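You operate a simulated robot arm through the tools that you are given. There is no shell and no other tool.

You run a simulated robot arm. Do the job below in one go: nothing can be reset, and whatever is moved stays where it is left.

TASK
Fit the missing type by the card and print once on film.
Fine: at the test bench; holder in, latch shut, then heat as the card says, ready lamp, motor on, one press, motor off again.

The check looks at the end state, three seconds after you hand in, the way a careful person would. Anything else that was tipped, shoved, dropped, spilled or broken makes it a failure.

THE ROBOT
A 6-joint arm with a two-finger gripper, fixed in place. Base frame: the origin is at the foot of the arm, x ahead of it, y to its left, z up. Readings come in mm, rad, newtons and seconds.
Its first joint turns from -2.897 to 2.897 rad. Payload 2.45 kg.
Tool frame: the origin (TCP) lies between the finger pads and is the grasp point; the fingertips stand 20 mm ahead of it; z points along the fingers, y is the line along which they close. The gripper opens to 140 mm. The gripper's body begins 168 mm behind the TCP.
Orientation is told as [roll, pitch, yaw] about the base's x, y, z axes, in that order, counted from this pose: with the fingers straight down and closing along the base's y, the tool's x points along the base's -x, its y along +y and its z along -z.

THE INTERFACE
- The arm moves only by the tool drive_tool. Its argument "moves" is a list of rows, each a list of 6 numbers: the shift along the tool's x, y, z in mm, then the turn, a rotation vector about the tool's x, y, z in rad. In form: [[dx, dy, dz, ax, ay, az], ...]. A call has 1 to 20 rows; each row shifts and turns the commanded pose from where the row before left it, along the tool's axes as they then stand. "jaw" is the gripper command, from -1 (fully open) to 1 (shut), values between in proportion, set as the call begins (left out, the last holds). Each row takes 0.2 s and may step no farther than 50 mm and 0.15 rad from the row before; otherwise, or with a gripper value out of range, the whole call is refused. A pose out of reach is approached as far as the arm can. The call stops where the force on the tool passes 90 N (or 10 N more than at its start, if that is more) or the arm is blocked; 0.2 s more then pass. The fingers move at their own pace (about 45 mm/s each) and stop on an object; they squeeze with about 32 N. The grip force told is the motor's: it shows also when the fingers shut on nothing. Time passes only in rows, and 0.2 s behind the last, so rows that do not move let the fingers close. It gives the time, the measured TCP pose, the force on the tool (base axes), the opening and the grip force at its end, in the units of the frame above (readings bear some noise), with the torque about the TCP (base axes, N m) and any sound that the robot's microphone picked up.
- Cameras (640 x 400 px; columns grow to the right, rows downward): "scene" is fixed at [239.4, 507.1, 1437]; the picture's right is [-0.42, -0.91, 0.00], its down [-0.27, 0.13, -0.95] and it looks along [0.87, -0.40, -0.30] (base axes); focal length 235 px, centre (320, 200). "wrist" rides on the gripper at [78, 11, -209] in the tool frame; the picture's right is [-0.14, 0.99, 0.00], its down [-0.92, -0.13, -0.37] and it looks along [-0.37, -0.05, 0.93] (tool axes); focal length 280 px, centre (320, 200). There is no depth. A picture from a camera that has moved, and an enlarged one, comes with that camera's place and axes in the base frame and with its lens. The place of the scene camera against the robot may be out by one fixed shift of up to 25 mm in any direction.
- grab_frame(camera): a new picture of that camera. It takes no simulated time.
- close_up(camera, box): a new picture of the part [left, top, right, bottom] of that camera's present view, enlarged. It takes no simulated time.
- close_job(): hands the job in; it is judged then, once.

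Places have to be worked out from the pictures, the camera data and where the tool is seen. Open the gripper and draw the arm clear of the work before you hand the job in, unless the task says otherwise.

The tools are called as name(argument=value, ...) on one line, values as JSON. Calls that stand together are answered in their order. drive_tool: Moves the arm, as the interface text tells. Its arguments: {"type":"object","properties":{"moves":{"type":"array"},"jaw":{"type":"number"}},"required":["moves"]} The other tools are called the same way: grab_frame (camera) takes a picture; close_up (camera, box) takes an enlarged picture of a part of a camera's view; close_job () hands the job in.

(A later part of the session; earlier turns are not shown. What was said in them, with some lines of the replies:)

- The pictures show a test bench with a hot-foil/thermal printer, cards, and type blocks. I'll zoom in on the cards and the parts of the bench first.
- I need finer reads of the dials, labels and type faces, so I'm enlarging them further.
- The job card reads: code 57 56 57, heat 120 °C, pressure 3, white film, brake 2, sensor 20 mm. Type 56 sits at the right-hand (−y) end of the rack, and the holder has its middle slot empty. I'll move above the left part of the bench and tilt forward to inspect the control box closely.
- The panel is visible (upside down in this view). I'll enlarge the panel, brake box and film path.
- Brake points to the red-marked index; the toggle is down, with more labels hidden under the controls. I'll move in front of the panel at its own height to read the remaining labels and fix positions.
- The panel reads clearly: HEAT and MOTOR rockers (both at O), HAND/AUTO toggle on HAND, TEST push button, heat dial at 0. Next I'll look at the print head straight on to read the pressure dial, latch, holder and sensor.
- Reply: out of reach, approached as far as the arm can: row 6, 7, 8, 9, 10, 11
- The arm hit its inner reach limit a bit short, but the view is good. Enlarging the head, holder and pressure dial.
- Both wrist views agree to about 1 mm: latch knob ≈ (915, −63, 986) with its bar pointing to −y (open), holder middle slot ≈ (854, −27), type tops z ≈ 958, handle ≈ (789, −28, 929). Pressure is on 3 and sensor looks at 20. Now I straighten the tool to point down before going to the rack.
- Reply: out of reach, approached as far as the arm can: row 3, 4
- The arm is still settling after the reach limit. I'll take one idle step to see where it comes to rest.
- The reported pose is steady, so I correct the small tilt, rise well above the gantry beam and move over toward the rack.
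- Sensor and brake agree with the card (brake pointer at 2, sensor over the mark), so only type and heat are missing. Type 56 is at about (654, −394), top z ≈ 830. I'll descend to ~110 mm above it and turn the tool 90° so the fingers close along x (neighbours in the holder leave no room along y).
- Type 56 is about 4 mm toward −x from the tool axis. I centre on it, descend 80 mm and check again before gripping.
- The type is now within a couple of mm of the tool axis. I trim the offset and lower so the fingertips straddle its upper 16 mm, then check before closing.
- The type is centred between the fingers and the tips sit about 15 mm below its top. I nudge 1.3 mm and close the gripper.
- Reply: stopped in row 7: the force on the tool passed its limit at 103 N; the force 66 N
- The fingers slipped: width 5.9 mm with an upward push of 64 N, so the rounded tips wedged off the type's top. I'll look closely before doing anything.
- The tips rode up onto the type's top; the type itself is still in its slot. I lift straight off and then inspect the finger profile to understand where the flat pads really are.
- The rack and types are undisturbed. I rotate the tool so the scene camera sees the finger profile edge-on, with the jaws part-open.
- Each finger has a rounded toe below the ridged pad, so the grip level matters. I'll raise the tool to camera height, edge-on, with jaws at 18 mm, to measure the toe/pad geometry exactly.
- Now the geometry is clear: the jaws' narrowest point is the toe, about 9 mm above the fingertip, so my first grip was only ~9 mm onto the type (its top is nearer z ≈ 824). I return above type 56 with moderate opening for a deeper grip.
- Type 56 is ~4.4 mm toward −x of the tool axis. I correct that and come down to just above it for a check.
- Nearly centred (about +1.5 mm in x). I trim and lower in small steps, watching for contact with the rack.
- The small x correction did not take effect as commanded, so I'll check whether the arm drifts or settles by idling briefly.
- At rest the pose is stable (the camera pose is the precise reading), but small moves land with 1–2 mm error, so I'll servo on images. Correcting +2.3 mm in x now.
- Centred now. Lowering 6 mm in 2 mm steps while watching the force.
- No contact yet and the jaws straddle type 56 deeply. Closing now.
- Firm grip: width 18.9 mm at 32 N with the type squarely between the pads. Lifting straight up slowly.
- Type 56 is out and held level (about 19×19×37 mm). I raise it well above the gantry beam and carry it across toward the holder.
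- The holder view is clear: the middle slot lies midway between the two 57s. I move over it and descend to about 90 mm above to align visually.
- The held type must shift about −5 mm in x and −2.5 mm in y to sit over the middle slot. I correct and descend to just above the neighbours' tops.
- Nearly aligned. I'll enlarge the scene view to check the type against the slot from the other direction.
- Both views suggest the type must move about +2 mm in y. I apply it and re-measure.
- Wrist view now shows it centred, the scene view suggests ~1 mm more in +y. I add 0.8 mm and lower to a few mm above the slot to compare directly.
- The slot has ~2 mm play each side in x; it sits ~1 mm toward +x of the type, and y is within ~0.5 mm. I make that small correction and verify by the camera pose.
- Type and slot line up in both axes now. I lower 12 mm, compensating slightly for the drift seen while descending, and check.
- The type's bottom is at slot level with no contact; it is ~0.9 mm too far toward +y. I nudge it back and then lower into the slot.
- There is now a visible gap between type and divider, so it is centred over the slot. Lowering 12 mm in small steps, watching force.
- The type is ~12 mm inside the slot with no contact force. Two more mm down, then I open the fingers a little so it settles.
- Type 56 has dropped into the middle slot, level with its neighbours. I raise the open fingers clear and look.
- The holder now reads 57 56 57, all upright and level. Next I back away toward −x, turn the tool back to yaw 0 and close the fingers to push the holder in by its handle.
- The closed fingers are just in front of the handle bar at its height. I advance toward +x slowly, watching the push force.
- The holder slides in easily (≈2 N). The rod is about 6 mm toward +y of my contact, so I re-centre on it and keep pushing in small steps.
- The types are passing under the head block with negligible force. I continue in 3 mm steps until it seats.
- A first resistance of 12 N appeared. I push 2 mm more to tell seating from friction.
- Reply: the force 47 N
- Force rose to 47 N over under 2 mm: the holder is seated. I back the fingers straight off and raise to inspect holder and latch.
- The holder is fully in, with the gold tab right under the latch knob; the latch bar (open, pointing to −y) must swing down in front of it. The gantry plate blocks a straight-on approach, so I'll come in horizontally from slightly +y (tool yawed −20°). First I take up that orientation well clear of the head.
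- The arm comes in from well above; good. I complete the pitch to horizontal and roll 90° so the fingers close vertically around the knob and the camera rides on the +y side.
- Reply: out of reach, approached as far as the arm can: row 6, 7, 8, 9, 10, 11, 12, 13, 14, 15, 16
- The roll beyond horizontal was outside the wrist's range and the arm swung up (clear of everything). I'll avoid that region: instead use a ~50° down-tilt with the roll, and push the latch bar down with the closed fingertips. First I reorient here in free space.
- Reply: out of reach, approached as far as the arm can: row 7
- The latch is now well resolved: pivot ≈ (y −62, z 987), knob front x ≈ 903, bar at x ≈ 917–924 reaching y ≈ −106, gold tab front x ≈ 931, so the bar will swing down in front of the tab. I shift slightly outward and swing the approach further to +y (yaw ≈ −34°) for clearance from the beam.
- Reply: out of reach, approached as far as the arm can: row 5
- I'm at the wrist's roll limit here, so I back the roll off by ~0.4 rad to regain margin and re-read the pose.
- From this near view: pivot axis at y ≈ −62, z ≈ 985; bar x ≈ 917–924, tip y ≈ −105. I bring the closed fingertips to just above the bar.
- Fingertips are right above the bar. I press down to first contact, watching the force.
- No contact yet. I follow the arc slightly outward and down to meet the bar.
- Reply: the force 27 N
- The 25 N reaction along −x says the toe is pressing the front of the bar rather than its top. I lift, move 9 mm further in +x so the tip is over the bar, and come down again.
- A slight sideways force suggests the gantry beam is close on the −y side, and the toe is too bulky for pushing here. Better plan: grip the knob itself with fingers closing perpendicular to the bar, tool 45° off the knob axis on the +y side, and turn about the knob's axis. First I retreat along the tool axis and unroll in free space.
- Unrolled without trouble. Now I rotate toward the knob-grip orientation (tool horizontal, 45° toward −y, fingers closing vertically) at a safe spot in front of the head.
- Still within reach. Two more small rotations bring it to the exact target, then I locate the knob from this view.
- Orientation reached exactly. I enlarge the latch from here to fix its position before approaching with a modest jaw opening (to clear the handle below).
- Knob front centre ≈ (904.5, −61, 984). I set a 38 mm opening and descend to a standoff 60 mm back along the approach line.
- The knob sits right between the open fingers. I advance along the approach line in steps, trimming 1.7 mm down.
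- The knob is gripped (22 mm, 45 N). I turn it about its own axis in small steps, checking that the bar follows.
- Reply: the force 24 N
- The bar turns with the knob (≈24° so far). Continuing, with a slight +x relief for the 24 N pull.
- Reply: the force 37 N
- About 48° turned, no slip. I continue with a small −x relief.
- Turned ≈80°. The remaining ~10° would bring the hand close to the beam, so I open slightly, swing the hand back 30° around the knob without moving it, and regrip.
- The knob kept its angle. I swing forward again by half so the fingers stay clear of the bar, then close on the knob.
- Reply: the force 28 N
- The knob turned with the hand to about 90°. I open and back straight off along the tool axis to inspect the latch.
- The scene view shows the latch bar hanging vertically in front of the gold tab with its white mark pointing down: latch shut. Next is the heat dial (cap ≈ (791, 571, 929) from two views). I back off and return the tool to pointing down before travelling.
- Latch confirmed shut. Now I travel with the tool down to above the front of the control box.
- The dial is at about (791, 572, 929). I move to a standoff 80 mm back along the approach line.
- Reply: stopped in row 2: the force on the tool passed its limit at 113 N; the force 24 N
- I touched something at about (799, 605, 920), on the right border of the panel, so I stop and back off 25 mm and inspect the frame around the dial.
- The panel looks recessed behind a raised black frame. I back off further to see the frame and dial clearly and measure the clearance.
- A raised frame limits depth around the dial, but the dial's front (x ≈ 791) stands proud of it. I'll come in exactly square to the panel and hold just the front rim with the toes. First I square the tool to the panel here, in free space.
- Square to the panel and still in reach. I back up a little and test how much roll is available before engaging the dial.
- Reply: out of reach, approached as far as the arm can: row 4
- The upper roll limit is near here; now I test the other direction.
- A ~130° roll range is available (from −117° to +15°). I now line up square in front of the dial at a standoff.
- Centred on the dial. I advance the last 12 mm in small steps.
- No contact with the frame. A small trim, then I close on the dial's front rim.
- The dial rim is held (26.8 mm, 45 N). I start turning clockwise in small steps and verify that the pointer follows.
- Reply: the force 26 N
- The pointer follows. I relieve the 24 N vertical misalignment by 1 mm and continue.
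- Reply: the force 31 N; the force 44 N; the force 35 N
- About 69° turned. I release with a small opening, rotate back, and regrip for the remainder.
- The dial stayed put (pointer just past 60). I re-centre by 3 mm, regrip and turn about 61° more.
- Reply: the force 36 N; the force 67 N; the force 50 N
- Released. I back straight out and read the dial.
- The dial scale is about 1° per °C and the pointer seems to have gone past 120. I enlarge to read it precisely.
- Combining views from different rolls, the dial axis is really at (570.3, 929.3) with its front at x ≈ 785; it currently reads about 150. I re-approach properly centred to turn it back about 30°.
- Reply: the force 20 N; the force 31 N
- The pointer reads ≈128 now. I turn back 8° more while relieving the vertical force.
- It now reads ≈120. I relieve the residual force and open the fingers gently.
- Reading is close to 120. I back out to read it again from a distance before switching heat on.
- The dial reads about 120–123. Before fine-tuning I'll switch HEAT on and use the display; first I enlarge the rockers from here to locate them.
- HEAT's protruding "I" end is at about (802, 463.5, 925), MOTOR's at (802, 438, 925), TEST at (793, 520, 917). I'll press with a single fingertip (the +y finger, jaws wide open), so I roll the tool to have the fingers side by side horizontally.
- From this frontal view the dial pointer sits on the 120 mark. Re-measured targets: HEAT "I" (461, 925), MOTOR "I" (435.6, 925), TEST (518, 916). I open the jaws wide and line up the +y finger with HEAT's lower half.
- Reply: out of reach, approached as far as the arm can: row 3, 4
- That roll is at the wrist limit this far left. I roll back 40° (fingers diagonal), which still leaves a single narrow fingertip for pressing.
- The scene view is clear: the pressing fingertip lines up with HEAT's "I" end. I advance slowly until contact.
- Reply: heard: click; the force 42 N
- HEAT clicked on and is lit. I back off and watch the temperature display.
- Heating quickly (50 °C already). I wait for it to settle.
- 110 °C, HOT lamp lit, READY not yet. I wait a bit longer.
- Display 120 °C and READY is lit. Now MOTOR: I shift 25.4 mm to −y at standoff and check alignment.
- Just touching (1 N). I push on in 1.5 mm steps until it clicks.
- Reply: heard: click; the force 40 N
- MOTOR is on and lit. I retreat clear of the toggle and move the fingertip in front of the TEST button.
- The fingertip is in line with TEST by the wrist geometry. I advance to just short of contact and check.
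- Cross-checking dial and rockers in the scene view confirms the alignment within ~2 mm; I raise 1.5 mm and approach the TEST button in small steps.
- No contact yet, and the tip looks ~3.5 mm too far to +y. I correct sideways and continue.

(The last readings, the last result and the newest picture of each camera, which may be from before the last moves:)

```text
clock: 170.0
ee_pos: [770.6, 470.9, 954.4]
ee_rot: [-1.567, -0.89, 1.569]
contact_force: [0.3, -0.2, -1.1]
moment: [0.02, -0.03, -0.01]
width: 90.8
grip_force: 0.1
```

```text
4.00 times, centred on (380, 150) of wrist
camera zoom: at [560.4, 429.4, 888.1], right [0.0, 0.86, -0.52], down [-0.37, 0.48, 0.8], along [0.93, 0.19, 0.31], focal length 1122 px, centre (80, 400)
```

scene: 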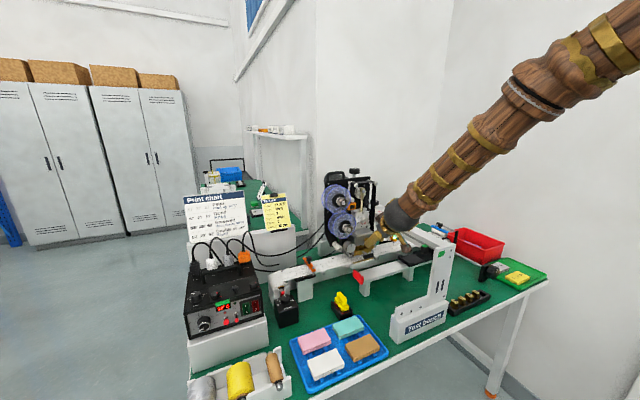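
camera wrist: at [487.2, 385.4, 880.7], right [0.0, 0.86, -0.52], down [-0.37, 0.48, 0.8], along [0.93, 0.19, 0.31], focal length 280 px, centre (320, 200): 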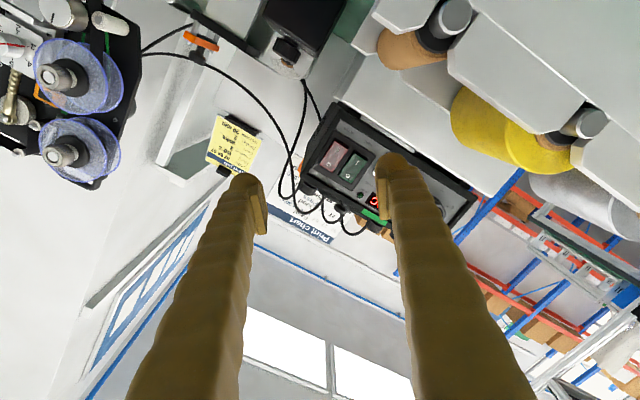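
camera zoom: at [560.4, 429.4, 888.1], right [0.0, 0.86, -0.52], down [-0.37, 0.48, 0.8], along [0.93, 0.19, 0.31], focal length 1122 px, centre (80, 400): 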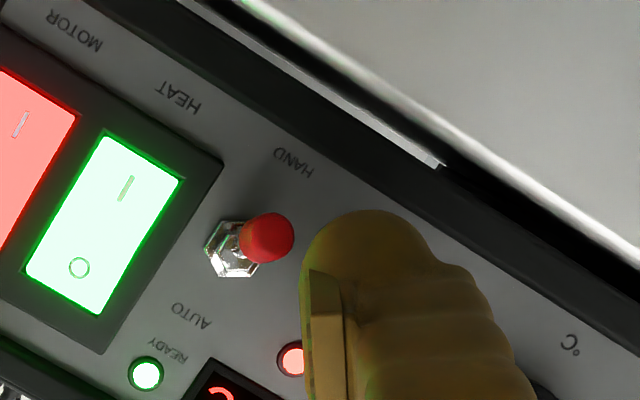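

The toggle lever is uncomfortably close to the fingertip, so I go back 2.5 mm toward +y and press from there.

drive_tool(moves=[[-1.6, 1.9, 0, 0, 0, 0], [0, 0, 0, 0, 0, 0]])

close_up(camera="wrist", box=[310, 100, 450, 200])

close_up(camera="scene", box=[205, 295, 261, 335])

```text
clock: 170.6
ee_pos: [770.4, 472.5, 955.3]
ee_rot: [-1.567, -0.889, 1.569]
contact_force: [0.1, 0.3, 0.3]
moment: [-0.02, 0.04, 0.0]
width: 91.0
grip_force: 0.1
```

```text
4.00 times, centred on (380, 150) of wrist
camera zoom: at [560.9, 431.3, 888.4], right [0.0, 0.86, -0.52], down [-0.37, 0.48, 0.8], along [0.93, 0.19, 0.31], focal length 1122 px, centre (80, 400)
```

zoom: 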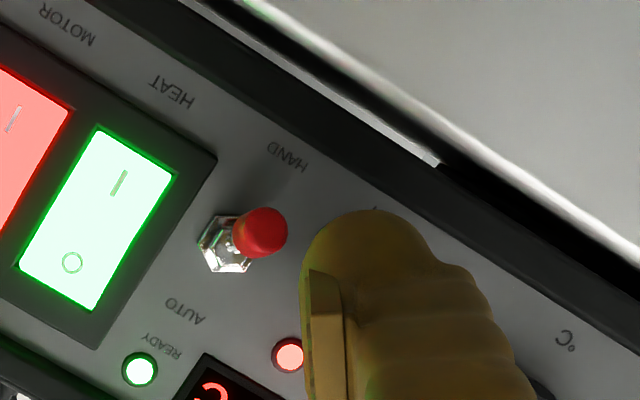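

```text
10.00 times, centred on (233, 315) of scene
camera zoom: at [239.4, 507.1, 1437.0], right [-0.42, -0.91, 0.0], down [-0.27, 0.13, -0.95], along [0.87, -0.4, -0.3], focal length 2348 px, centre (1190, -950)
```

zoom: 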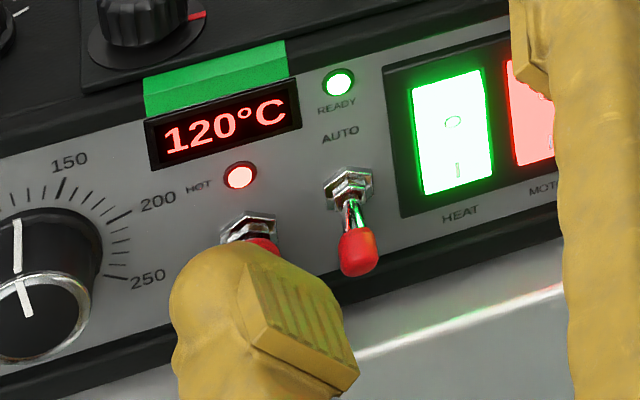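

drive_tool(moves=[[0, 0, 1.5, 0, 0, 0], [0, 0, 1.5, 0, 0, 0]])

```text
clock: 171.2
ee_pos: [773.5, 473.9, 954.7]
ee_rot: [-1.566, -0.889, 1.571]
contact_force: [0.3, -0.2, -0.3]
moment: [-0.02, 0.0, 0.01]
width: 91.3
grip_force: 0.1
```

drive_tool(moves=[[0, 0, 1.5, 0, 0, 0], [0, 0, 1.5, 0, 0, 0]])

close_up(camera="scene", box=[205, 295, 261, 335])

close_up(camera="wrist", box=[310, 100, 450, 200])

```text
clock: 171.8
ee_pos: [775.9, 473.8, 954.7]
ee_rot: [-1.568, -0.89, 1.568]
contact_force: [-1.8, 0.1, 0.5]
moment: [0.06, 0.04, 0.07]
width: 90.8
grip_force: 0.0
heard: click
```

```text
10.00 times, centred on (233, 315) of scene
camera zoom: at [239.4, 507.1, 1437.0], right [-0.42, -0.91, 0.0], down [-0.27, 0.13, -0.95], along [0.87, -0.4, -0.3], focal length 2348 px, centre (1190, -950)
```

zoom: 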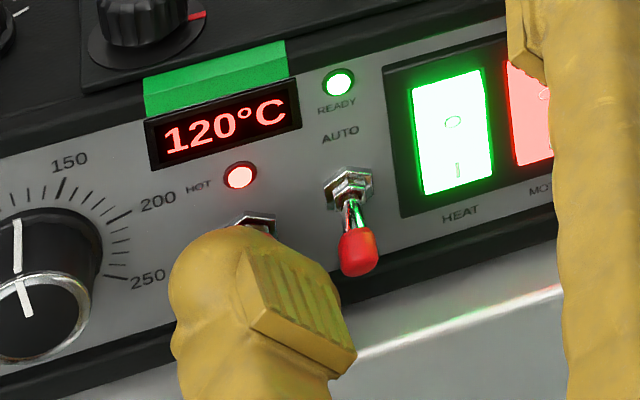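

```text
4.00 times, centred on (380, 150) of wrist
camera zoom: at [567.2, 431.4, 888.0], right [0.0, 0.86, -0.52], down [-0.37, 0.48, 0.8], along [0.93, 0.19, 0.31], focal length 1122 px, centre (80, 400)
```

zoom: 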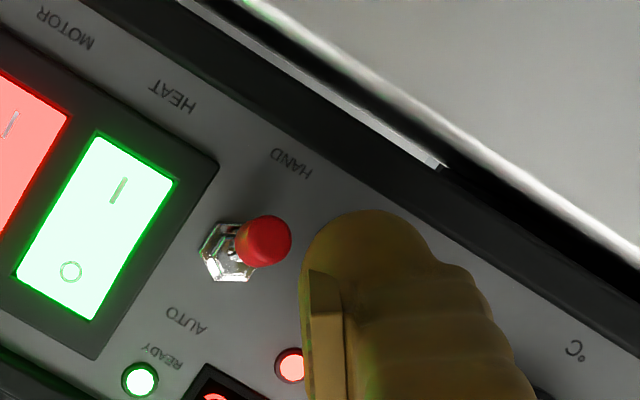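

Click: TEST is pressed. I retract straight back at once so it stays a single press, and listen for the print.

drive_tool(moves=[[0, 0, -12, 0, 0, 0], [0, 0, -28, 0, 0, 0], [0, 0, 0, 0, 0, 0], [0, 0, 0, 0, 0, 0], [0, 0, 0, 0, 0, 0]])

close_up(camera="scene", box=[185, 270, 285, 340])

grab_frame(camera="wrist")

```text
clock: 173.0
ee_pos: [736.1, 472.5, 954.5]
ee_rot: [-1.569, -0.89, 1.568]
contact_force: [-0.3, -0.1, 0.6]
moment: [0.01, -0.01, -0.01]
width: 91.1
grip_force: 0.1
```

```text
5.71 times, centred on (235, 305) of scene
camera zoom: at [239.4, 507.1, 1437.0], right [-0.42, -0.91, 0.0], down [-0.27, 0.13, -0.95], along [0.87, -0.4, -0.3], focal length 1342 px, centre (806, -400)
```

zoom: 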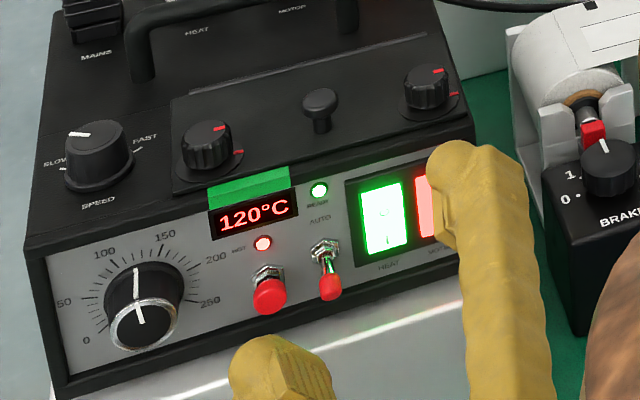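

```text
taken
camera wrist: at [527.3, 430.4, 887.8], right [0.0, 0.86, -0.52], down [-0.37, 0.48, 0.8], along [0.93, 0.19, 0.31], focal length 280 px, centre (320, 200)
```

wrist: 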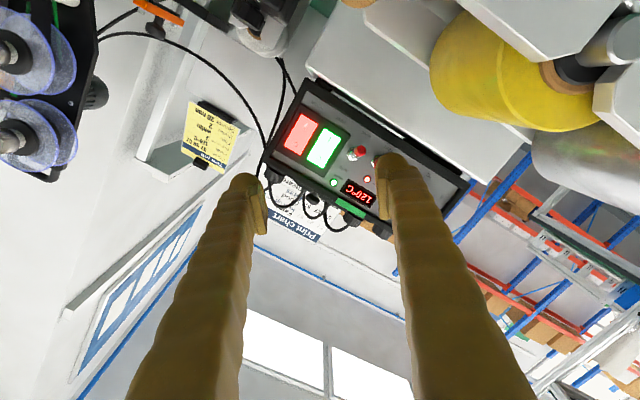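

grab_frame(camera="scene")

```text
taken
```

scene: 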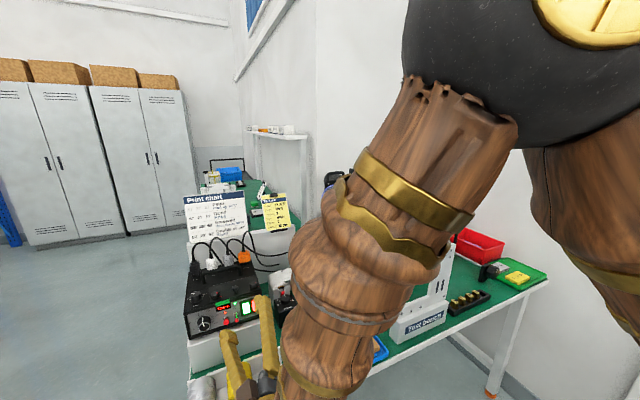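

I need to confirm the print, but the forearm hides the printer from the scene camera. I back up and swing the wrist camera toward the film.

drive_tool(moves=[[0, 0, -30, 0, 0, 0], [0, 0, -30, 0, 0, 0], [0, 0, 0, 0.097, 0.0789, 0], [0, 0, 0, 0.097, 0.0789, 0], [0, 0, 0, 0.097, 0.0789, 0], [0, 0, 0, 0, 0, 0]])

grab_frame(camera="wrist")

```text
clock: 174.4
ee_pos: [674.4, 474.1, 953.6]
ee_rot: [-1.565, -0.889, 1.193]
contact_force: [0.0, 0.2, 0.7]
moment: [0.01, 0.01, -0.01]
width: 90.9
grip_force: 0.0
```

```text
taken
camera wrist: at [465.3, 511.8, 887.8], right [0.31, 0.8, -0.52], down [-0.16, 0.58, 0.8], along [0.94, -0.16, 0.31], focal length 280 px, centre (320, 200)
```

wrist: 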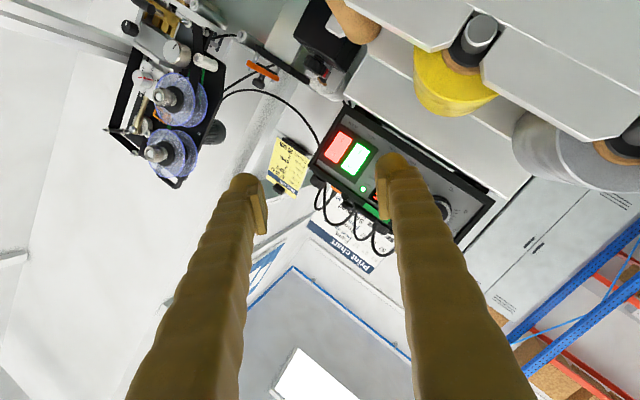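

close_up(camera="wrist", box=[110, 0, 290, 110])

```text
3.56 times, centred on (200, 55) of wrist
camera zoom: at [465.3, 511.8, 887.8], right [0.31, 0.8, -0.52], down [-0.16, 0.58, 0.8], along [0.94, -0.16, 0.31], focal length 997 px, centre (747, 716)
```

zoom: 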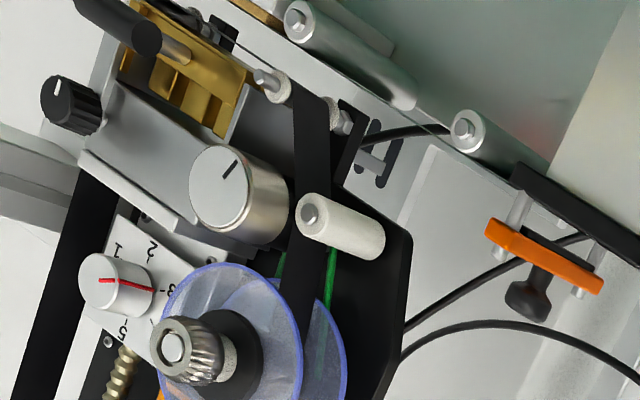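

I'll switch MOTOR off now (the press is done) and inspect the film afterwards from above. Returning square to the panel and lining up with MOTOR's upper "O" end.

drive_tool(moves=[[0, 0, 0, -0.097, -0.0789, 0], [0, 0, 0, -0.097, -0.0789, 0], [0, 0, 0, -0.097, -0.0789, 0], [10.9, -26.8, 20, 0, 0, 0], [10.9, -26.8, 20, 0, 0, 0], [10.9, -26.8, 20, 0, 0, 0], [0, 0, 0, 0, 0, 0]])

close_up(camera="scene", box=[210, 275, 290, 325])

close_up(camera="wrist", box=[290, 90, 450, 200])

```text
clock: 176.0
ee_pos: [735.6, 392.0, 978.8]
ee_rot: [-1.566, -0.89, 1.569]
contact_force: [0.4, 0.3, -0.4]
moment: [0.04, 0.0, -0.01]
width: 91.0
grip_force: 0.1
```

```text
8.00 times, centred on (250, 300) of scene
camera zoom: at [239.4, 507.1, 1437.0], right [-0.42, -0.91, 0.0], down [-0.27, 0.13, -0.95], along [0.87, -0.4, -0.3], focal length 1879 px, centre (880, -600)
```

zoom: 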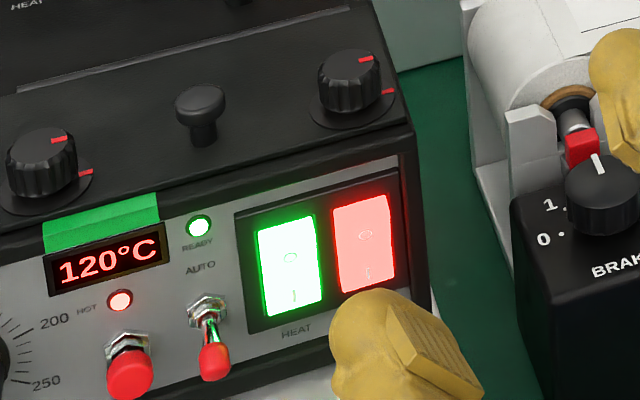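

```text
3.64 times, centred on (370, 145) of wrist
camera zoom: at [526.3, 349.9, 912.7], right [0.0, 0.86, -0.52], down [-0.37, 0.48, 0.8], along [0.93, 0.19, 0.31], focal length 1020 px, centre (138, 400)
```

zoom: 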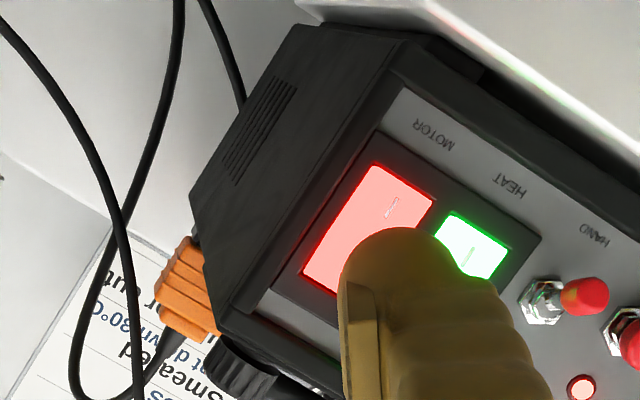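

The alignment is good; I shift 2.5 mm away from HEAT and 2 mm lower, then advance to near contact.

drive_tool(moves=[[3.1, -0.7, 14, 0, 0, 0], [0, 0, 14, 0, 0, 0], [0, 0, 8, 0, 0, 0], [0, 0, 0, 0, 0, 0]])

close_up(camera="scene", box=[210, 275, 290, 325])

close_up(camera="wrist", box=[290, 90, 450, 200])

```text
clock: 177.0
ee_pos: [772.3, 389.0, 977.7]
ee_rot: [-1.567, -0.89, 1.57]
contact_force: [0.3, 0.2, -0.7]
moment: [0.01, 0.0, 0.01]
width: 91.1
grip_force: 0.1
```

```text
8.00 times, centred on (250, 300) of scene
camera zoom: at [239.4, 507.1, 1437.0], right [-0.42, -0.91, 0.0], down [-0.27, 0.13, -0.95], along [0.87, -0.4, -0.3], focal length 1879 px, centre (880, -600)
```

zoom: 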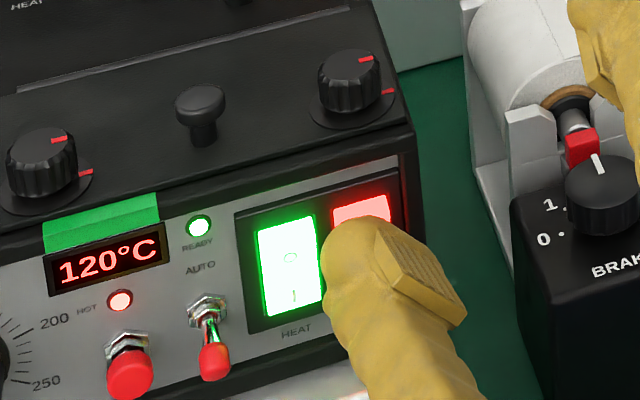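

```text
3.64 times, centred on (370, 145) of wrist
camera zoom: at [563.5, 346.9, 911.5], right [0.0, 0.86, -0.52], down [-0.37, 0.48, 0.8], along [0.93, 0.19, 0.31], focal length 1020 px, centre (138, 400)
```

zoom: 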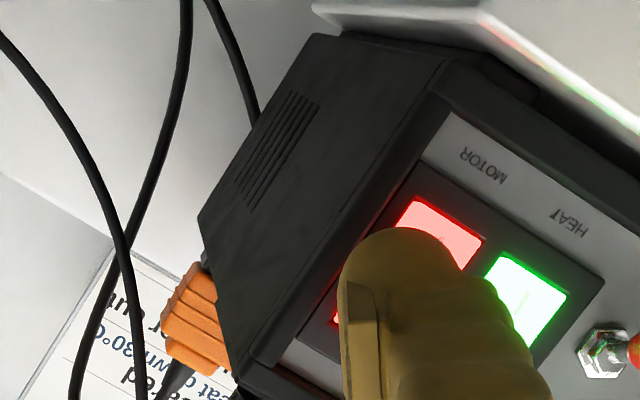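

drive_tool(moves=[[0, 0, 2, 0, 0, 0], [0, 0, 2, 0, 0, 0]])

```text
clock: 177.6
ee_pos: [775.9, 388.0, 977.9]
ee_rot: [-1.568, -0.891, 1.569]
contact_force: [0.3, -0.2, 0.0]
moment: [0.02, -0.03, -0.01]
width: 90.8
grip_force: 0.0
```

drive_tool(moves=[[0, 0, 2, 0, 0, 0], [0, 0, 1.5, 0, 0, 0]])

close_up(camera="scene", box=[210, 275, 290, 325])

```text
clock: 178.2
ee_pos: [780.1, 388.1, 977.3]
ee_rot: [-1.565, -0.888, 1.57]
contact_force: [-2.7, -0.2, 1.2]
moment: [0.03, 0.01, 0.09]
width: 90.9
grip_force: 0.1
```

```text
8.00 times, centred on (250, 300) of scene
camera zoom: at [239.4, 507.1, 1437.0], right [-0.42, -0.91, 0.0], down [-0.27, 0.13, -0.95], along [0.87, -0.4, -0.3], focal length 1879 px, centre (880, -600)
```

zoom: 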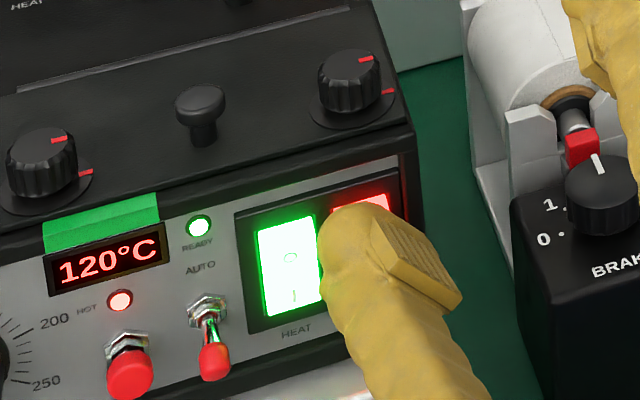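

Contact beginning (2.7 N). Pushing on in 1.5 mm steps until it clicks.

drive_tool(moves=[[0, 0, 1.5, 0, 0, 0], [0, 0, 1.5, 0, 0, 0]])

close_up(camera="scene", box=[210, 275, 290, 325])

```text
clock: 178.8
ee_pos: [782.4, 389.0, 978.5]
ee_rot: [-1.567, -0.889, 1.568]
contact_force: [1.1, 0.3, -0.5]
moment: [0.01, 0.01, 0.0]
width: 91.0
grip_force: 0.0
heard: click
```

```text
8.00 times, centred on (250, 300) of scene
camera zoom: at [239.4, 507.1, 1437.0], right [-0.42, -0.91, 0.0], down [-0.27, 0.13, -0.95], along [0.87, -0.4, -0.3], focal length 1879 px, centre (880, -600)
```

zoom: 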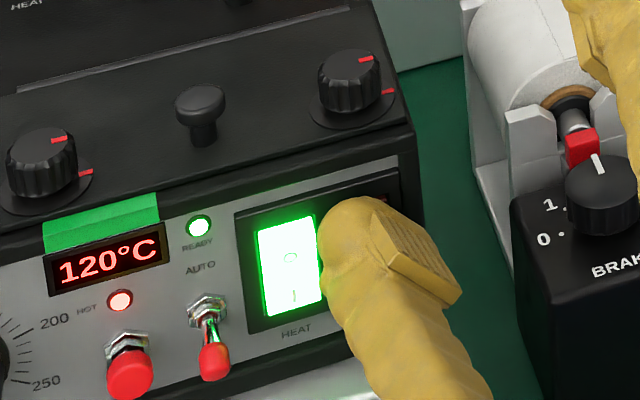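

MOTOR is off (dark, click). I back away, rise and return the tool to pointing down so I can inspect the film.

drive_tool(moves=[[0, 0, -15, 0, 0, 0], [0, 0, -40, 0, 0, 0], [-38.8, -29, -10, 0, 0, 0], [-38.8, -29, -10, 0, 0, 0], [0, 0, 0, -0.0445, 0.1253, 0.0445], [0, 0, 0, -0.0445, 0.1253, 0.0445], [0, 0, 0, -0.0445, 0.1253, 0.0445], [0, 0, 0, -0.0445, 0.1253, 0.0445], [0, 0, 0, -0.0445, 0.1253, 0.0445], [0, 0, 0, -0.0445, 0.1253, 0.0445], [0, 0, 0, 0, 0, 0]])

close_up(camera="scene", box=[185, 270, 285, 340])

```text
clock: 181.2
ee_pos: [708.3, 391.9, 1074.3]
ee_rot: [-0.438, -0.682, 0.442]
contact_force: [0.8, 0.1, 0.2]
moment: [0.01, 0.03, -0.01]
width: 91.3
grip_force: 0.0
```

```text
5.71 times, centred on (235, 305) of scene
camera zoom: at [239.4, 507.1, 1437.0], right [-0.42, -0.91, 0.0], down [-0.27, 0.13, -0.95], along [0.87, -0.4, -0.3], focal length 1342 px, centre (806, -400)
```

zoom: 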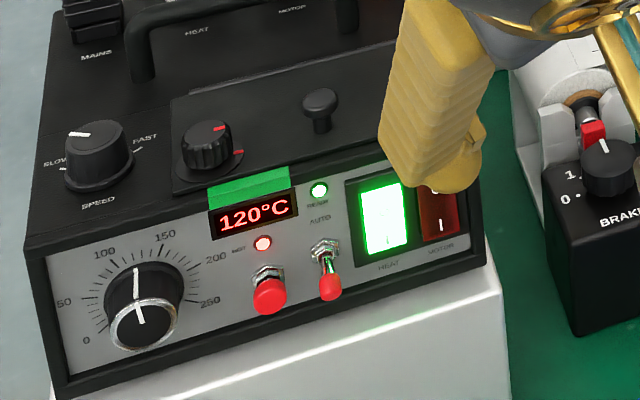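

drive_tool(moves=[[0, 0, 0, -0.0445, 0.1253, 0.0445], [0, 0, 0, -0.0445, 0.1253, 0.0445], [0, 0, 0, -0.0445, 0.1253, 0.0445], [0, 0, 0, -0.0445, 0.1253, 0.0445], [0, 0, 0, -0.0445, 0.1253, 0.0445], [0, 0, 0, -0.0445, 0.1253, 0.0445], [0, 0, -40, 0, 0, 0], [0, 0, -40, 0, 0, 0], [40, -20, 0, 0, 0, 0], [40, -20, 0, 0, 0, 0], [0, 0, 0, 0, 0, 0]])

grab_frame(camera="scene")

grab_frame(camera="wrist")

```text
clock: 183.6
ee_pos: [627.6, 351.0, 1153.0]
ee_rot: [0.002, 0.001, 0.001]
contact_force: [-0.1, -0.4, 0.0]
moment: [0.02, 0.03, 0.01]
width: 91.1
grip_force: 0.0
```

```text
taken
```

scene: 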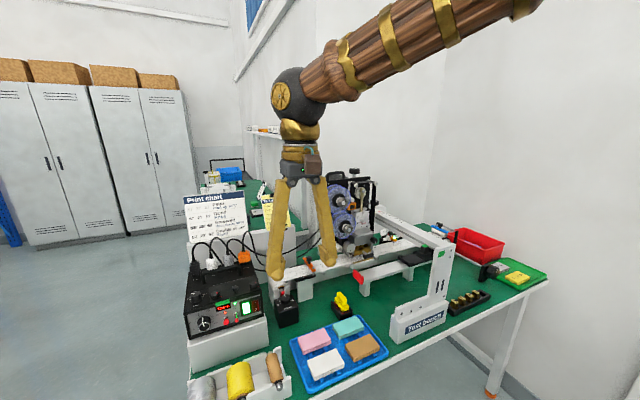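

```text
taken
camera wrist: at [550.5, 361.0, 1362.1], right [0.14, 0.99, 0.0], down [0.92, -0.13, 0.37], along [0.36, -0.05, -0.93], focal length 280 px, centre (320, 200)
```

wrist: 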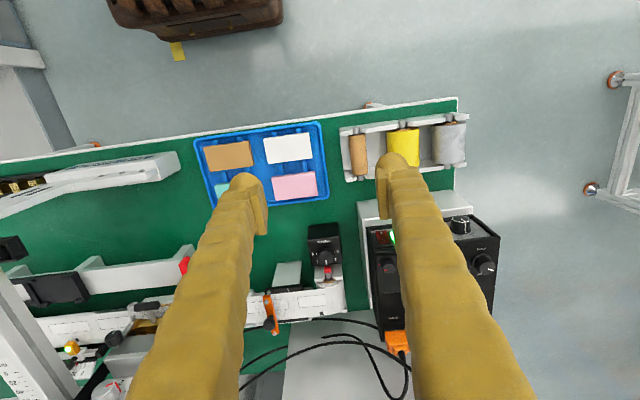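

Everything on the bench looks in place. Now I zoom on the film and the head to look for the print.

close_up(camera="scene", box=[340, 210, 440, 275])

close_up(camera="scene", box=[362, 228, 426, 268])

close_up(camera="scene", box=[270, 230, 350, 290])

close_up(camera="scene", box=[185, 270, 265, 340])

close_up(camera="scene", box=[420, 210, 560, 310])

```text
6.15 times, centred on (390, 242) of scene
camera zoom: at [239.4, 507.1, 1437.0], right [-0.42, -0.91, 0.0], down [-0.27, 0.13, -0.95], along [0.87, -0.4, -0.3], focal length 1445 px, centre (-111, -62)
```

zoom: 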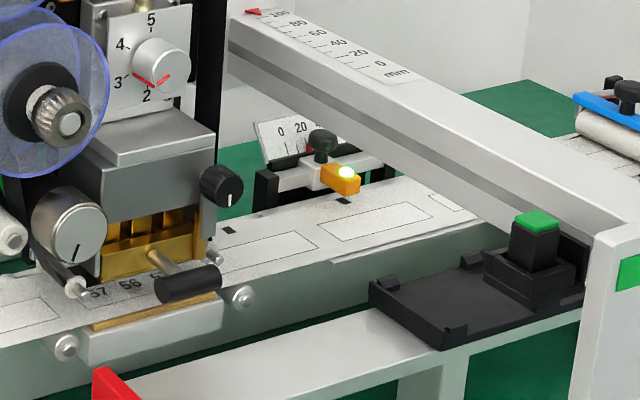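

```text
10.00 times, centred on (394, 248) of scene
camera zoom: at [239.4, 507.1, 1437.0], right [-0.42, -0.91, 0.0], down [-0.27, 0.13, -0.95], along [0.87, -0.4, -0.3], focal length 2348 px, centre (-420, -280)
```

zoom: 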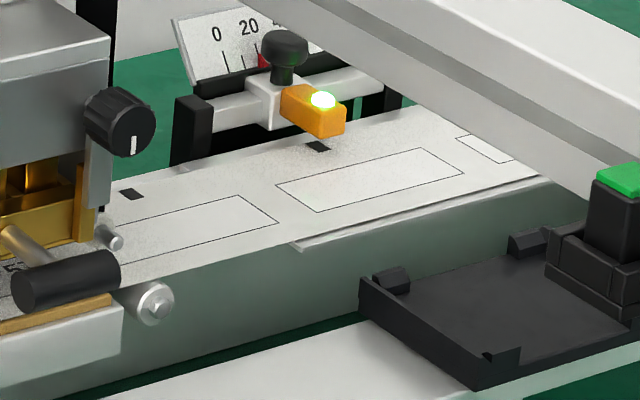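

```text
6.67 times, centred on (310, 260) of scene
camera zoom: at [239.4, 507.1, 1437.0], right [-0.42, -0.91, 0.0], down [-0.27, 0.13, -0.95], along [0.87, -0.4, -0.3], focal length 1566 px, centre (387, -200)
```

zoom: 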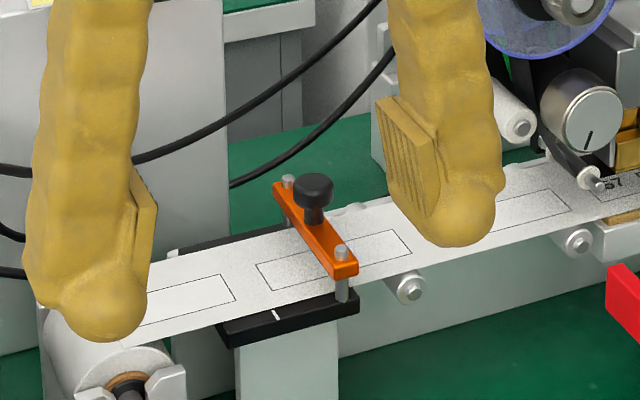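

```text
5.71 times, centred on (225, 305) of scene
camera zoom: at [239.4, 507.1, 1437.0], right [-0.42, -0.91, 0.0], down [-0.27, 0.13, -0.95], along [0.87, -0.4, -0.3], focal length 1342 px, centre (863, -400)
```

zoom: 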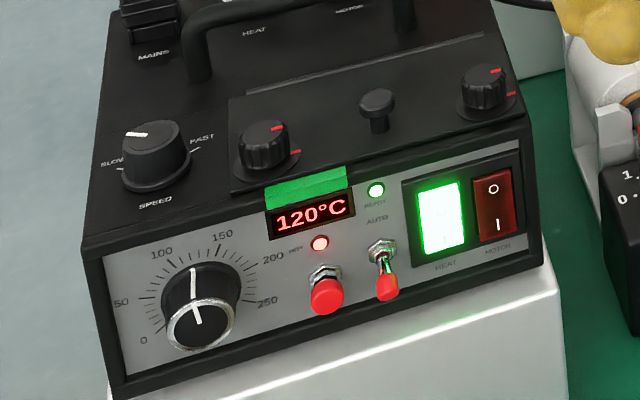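

```text
4.00 times, centred on (490, 260) of scene
camera zoom: at [239.4, 507.1, 1437.0], right [-0.42, -0.91, 0.0], down [-0.27, 0.13, -0.95], along [0.87, -0.4, -0.3], focal length 939 px, centre (-360, -40)
```

zoom: 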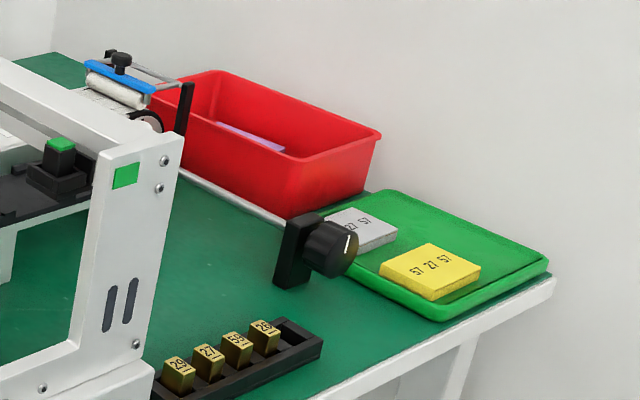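

A print is visible on the film in front of the head. I zoom in on it.

close_up(camera="scene", box=[344, 240, 380, 266])

close_up(camera="scene", box=[340, 225, 384, 255])

```text
15.38 times, centred on (362, 253) of scene
camera zoom: at [239.4, 507.1, 1437.0], right [-0.42, -0.91, 0.0], down [-0.27, 0.13, -0.95], along [0.87, -0.4, -0.3], focal length 3613 px, centre (-326, -615)
```

zoom: 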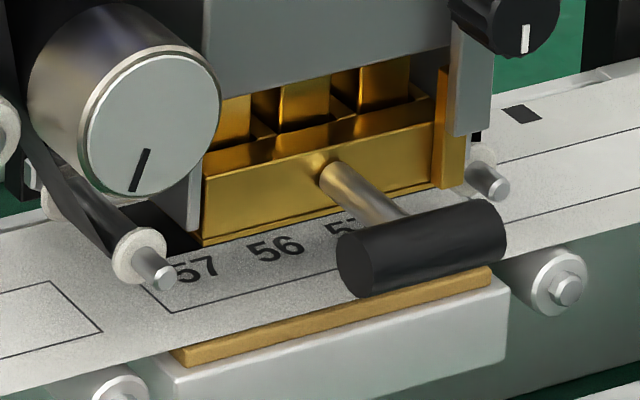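

```text
13.33 times, centred on (362, 240) of scene
camera zoom: at [239.4, 507.1, 1437.0], right [-0.42, -0.91, 0.0], down [-0.27, 0.13, -0.95], along [0.87, -0.4, -0.3], focal length 3131 px, centre (-240, -333)
```

zoom: 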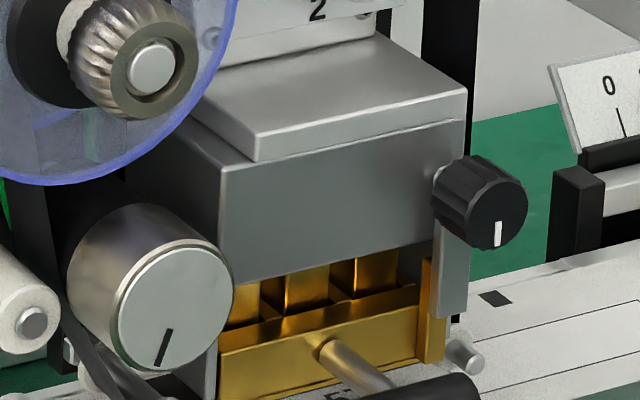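

The film carries a crisp "57 56 57". I compare the control box and its surroundings with the very first picture to be sure nothing was shoved.

close_up(camera="scene", box=[180, 240, 340, 340])

close_up(camera="scene", box=[180, 300, 400, 400])

close_up(camera="scene", box=[320, 240, 480, 340])

close_up(camera="scene", box=[300, 160, 460, 260])

```text
4.00 times, centred on (260, 290) of scene
camera zoom: at [239.4, 507.1, 1437.0], right [-0.42, -0.91, 0.0], down [-0.27, 0.13, -0.95], along [0.87, -0.4, -0.3], focal length 939 px, centre (560, -160)
```

zoom: 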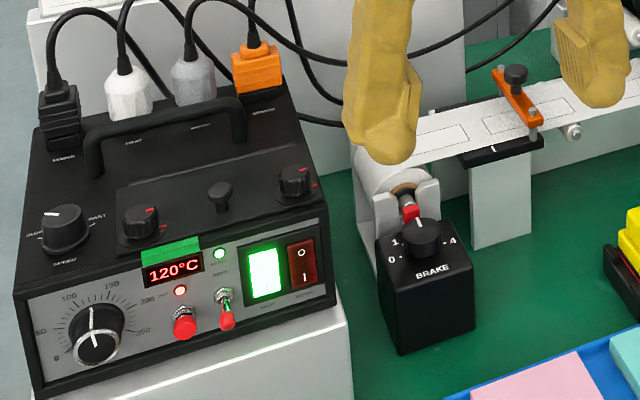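

```text
2.91 times, centred on (290, 350) of scene
camera zoom: at [239.4, 507.1, 1437.0], right [-0.42, -0.91, 0.0], down [-0.27, 0.13, -0.95], along [0.87, -0.4, -0.3], focal length 683 px, centre (407, -236)
```

zoom: 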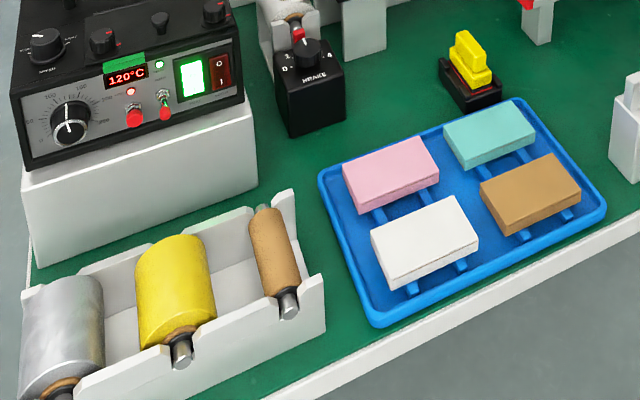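

```text
4.00 times, centred on (400, 290) of scene
camera zoom: at [239.4, 507.1, 1437.0], right [-0.42, -0.91, 0.0], down [-0.27, 0.13, -0.95], along [0.87, -0.4, -0.3], focal length 939 px, centre (0, -160)
```

zoom: 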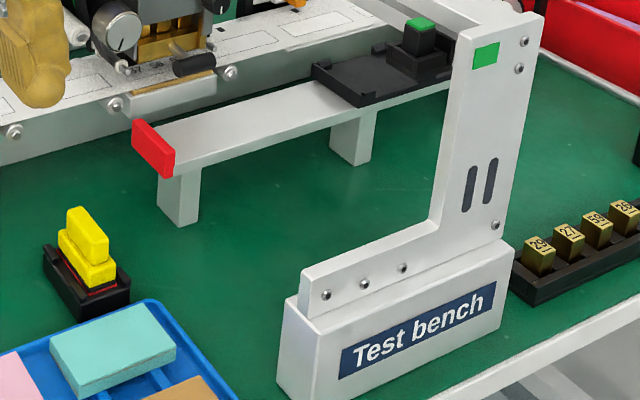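

```text
4.00 times, centred on (380, 210) of scene
camera zoom: at [239.4, 507.1, 1437.0], right [-0.42, -0.91, 0.0], down [-0.27, 0.13, -0.95], along [0.87, -0.4, -0.3], focal length 939 px, centre (80, 160)
```

zoom: 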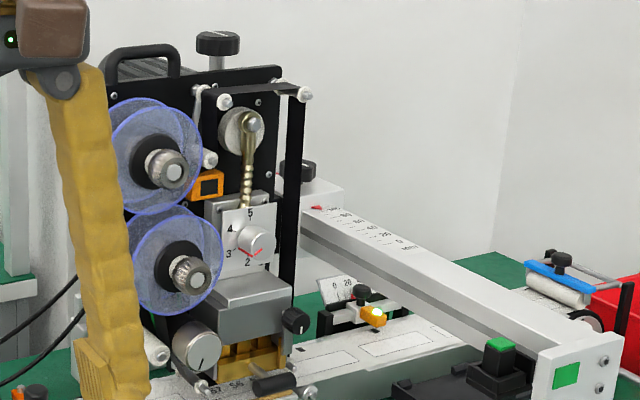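

Everything else is exactly where it was: box, brake, trays, rack and head unchanged; HEAT on at 120 °C with READY lit, MOTOR off, latch shut. I open the gripper fully and draw the arm up clear of the bench.

drive_tool(moves=[[0, 0, -45, 0, 0, 0], [0, 0, -45, 0, 0, 0], [10, -20, -42, 0, 0, 0], [10, -30, -35, 0, 0, 0], [10, -30, -35, 0, 0, 0], [10, -30, -35, 0, 0, 0], [10, -30, -35, 0, 0, 0], [0, 0, 0, 0, 0, 0], [0, 0, 0, 0, 0, 0]], jaw=-1)

grab_frame(camera="scene")

close_up(camera="scene", box=[340, 225, 410, 270])

```text
clock: 185.6
ee_pos: [578.4, 211.0, 1425.6]
ee_rot: [0.002, 0.002, 0.002]
contact_force: [0.2, 0.1, -0.3]
moment: [0.01, 0.02, 0.02]
width: 139.7
grip_force: 0.1
```

```text
taken
```

scene: 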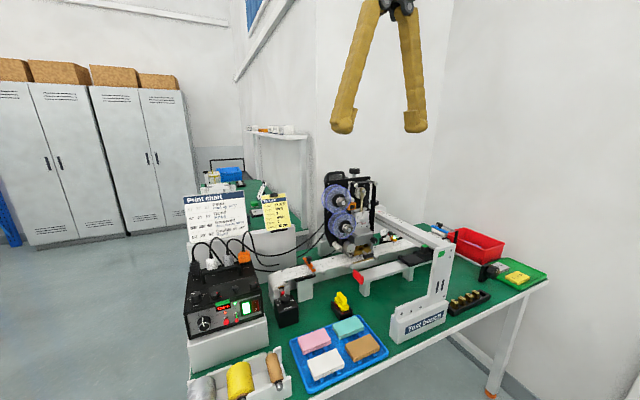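

```text
8.89 times, centred on (375, 248) of scene
camera zoom: at [239.4, 507.1, 1437.0], right [-0.42, -0.91, 0.0], down [-0.27, 0.13, -0.95], along [0.87, -0.4, -0.3], focal length 2087 px, centre (-169, -222)
```

zoom: 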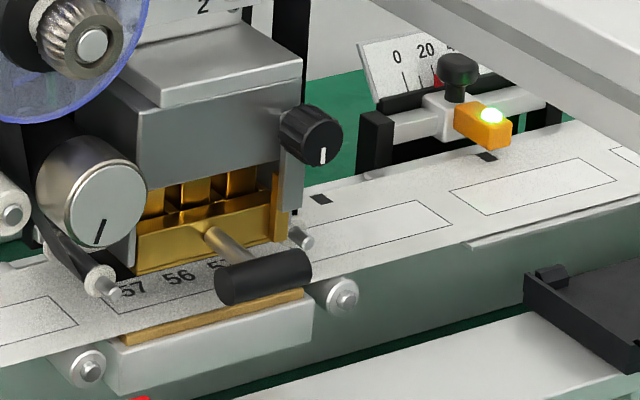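

The final view shows one clean print, the holder in, the latch shut, heat at 120 °C with READY lit, the motor off and the arm clear with the gripper open. I hand the job in.

close_job()

```text
The job is handed in.
```

The job is handed in: type 56 is fitted, the holder reads 57 56 57, and the film carries one clean print. The handle hides the last "7" in my pictures; I saw "57 56 5".

- **Holder and latch:** the holder was pushed in until it seated, and the latch bar hangs down in front of its tab.
- **Heat:** the dial is on the 120 mark, the display shows 120 °C and the READY lamp is lit. I left HEAT on, as the steps only asked for the motor to go off.
- **Print:** motor on, one press of TEST, motor off again. The toggle stayed on HAND.
- **Other settings:** pressure 3, white film, brake 2 and sensor 20 mm already matched the card, so I left them.

Some contacts along the way were firmer than planned:

- My first grip on the type slipped off its top with about 100 N.
- A fingertip pressed about 113 N against the control box's front while I lined up on the dial.
- The dial went past to about 150 before I brought it back to 120, all before the heat was on.

In the close-up views, nothing on the bench had moved compared with the start. The arm ended up clear of the bench with the gripper open.
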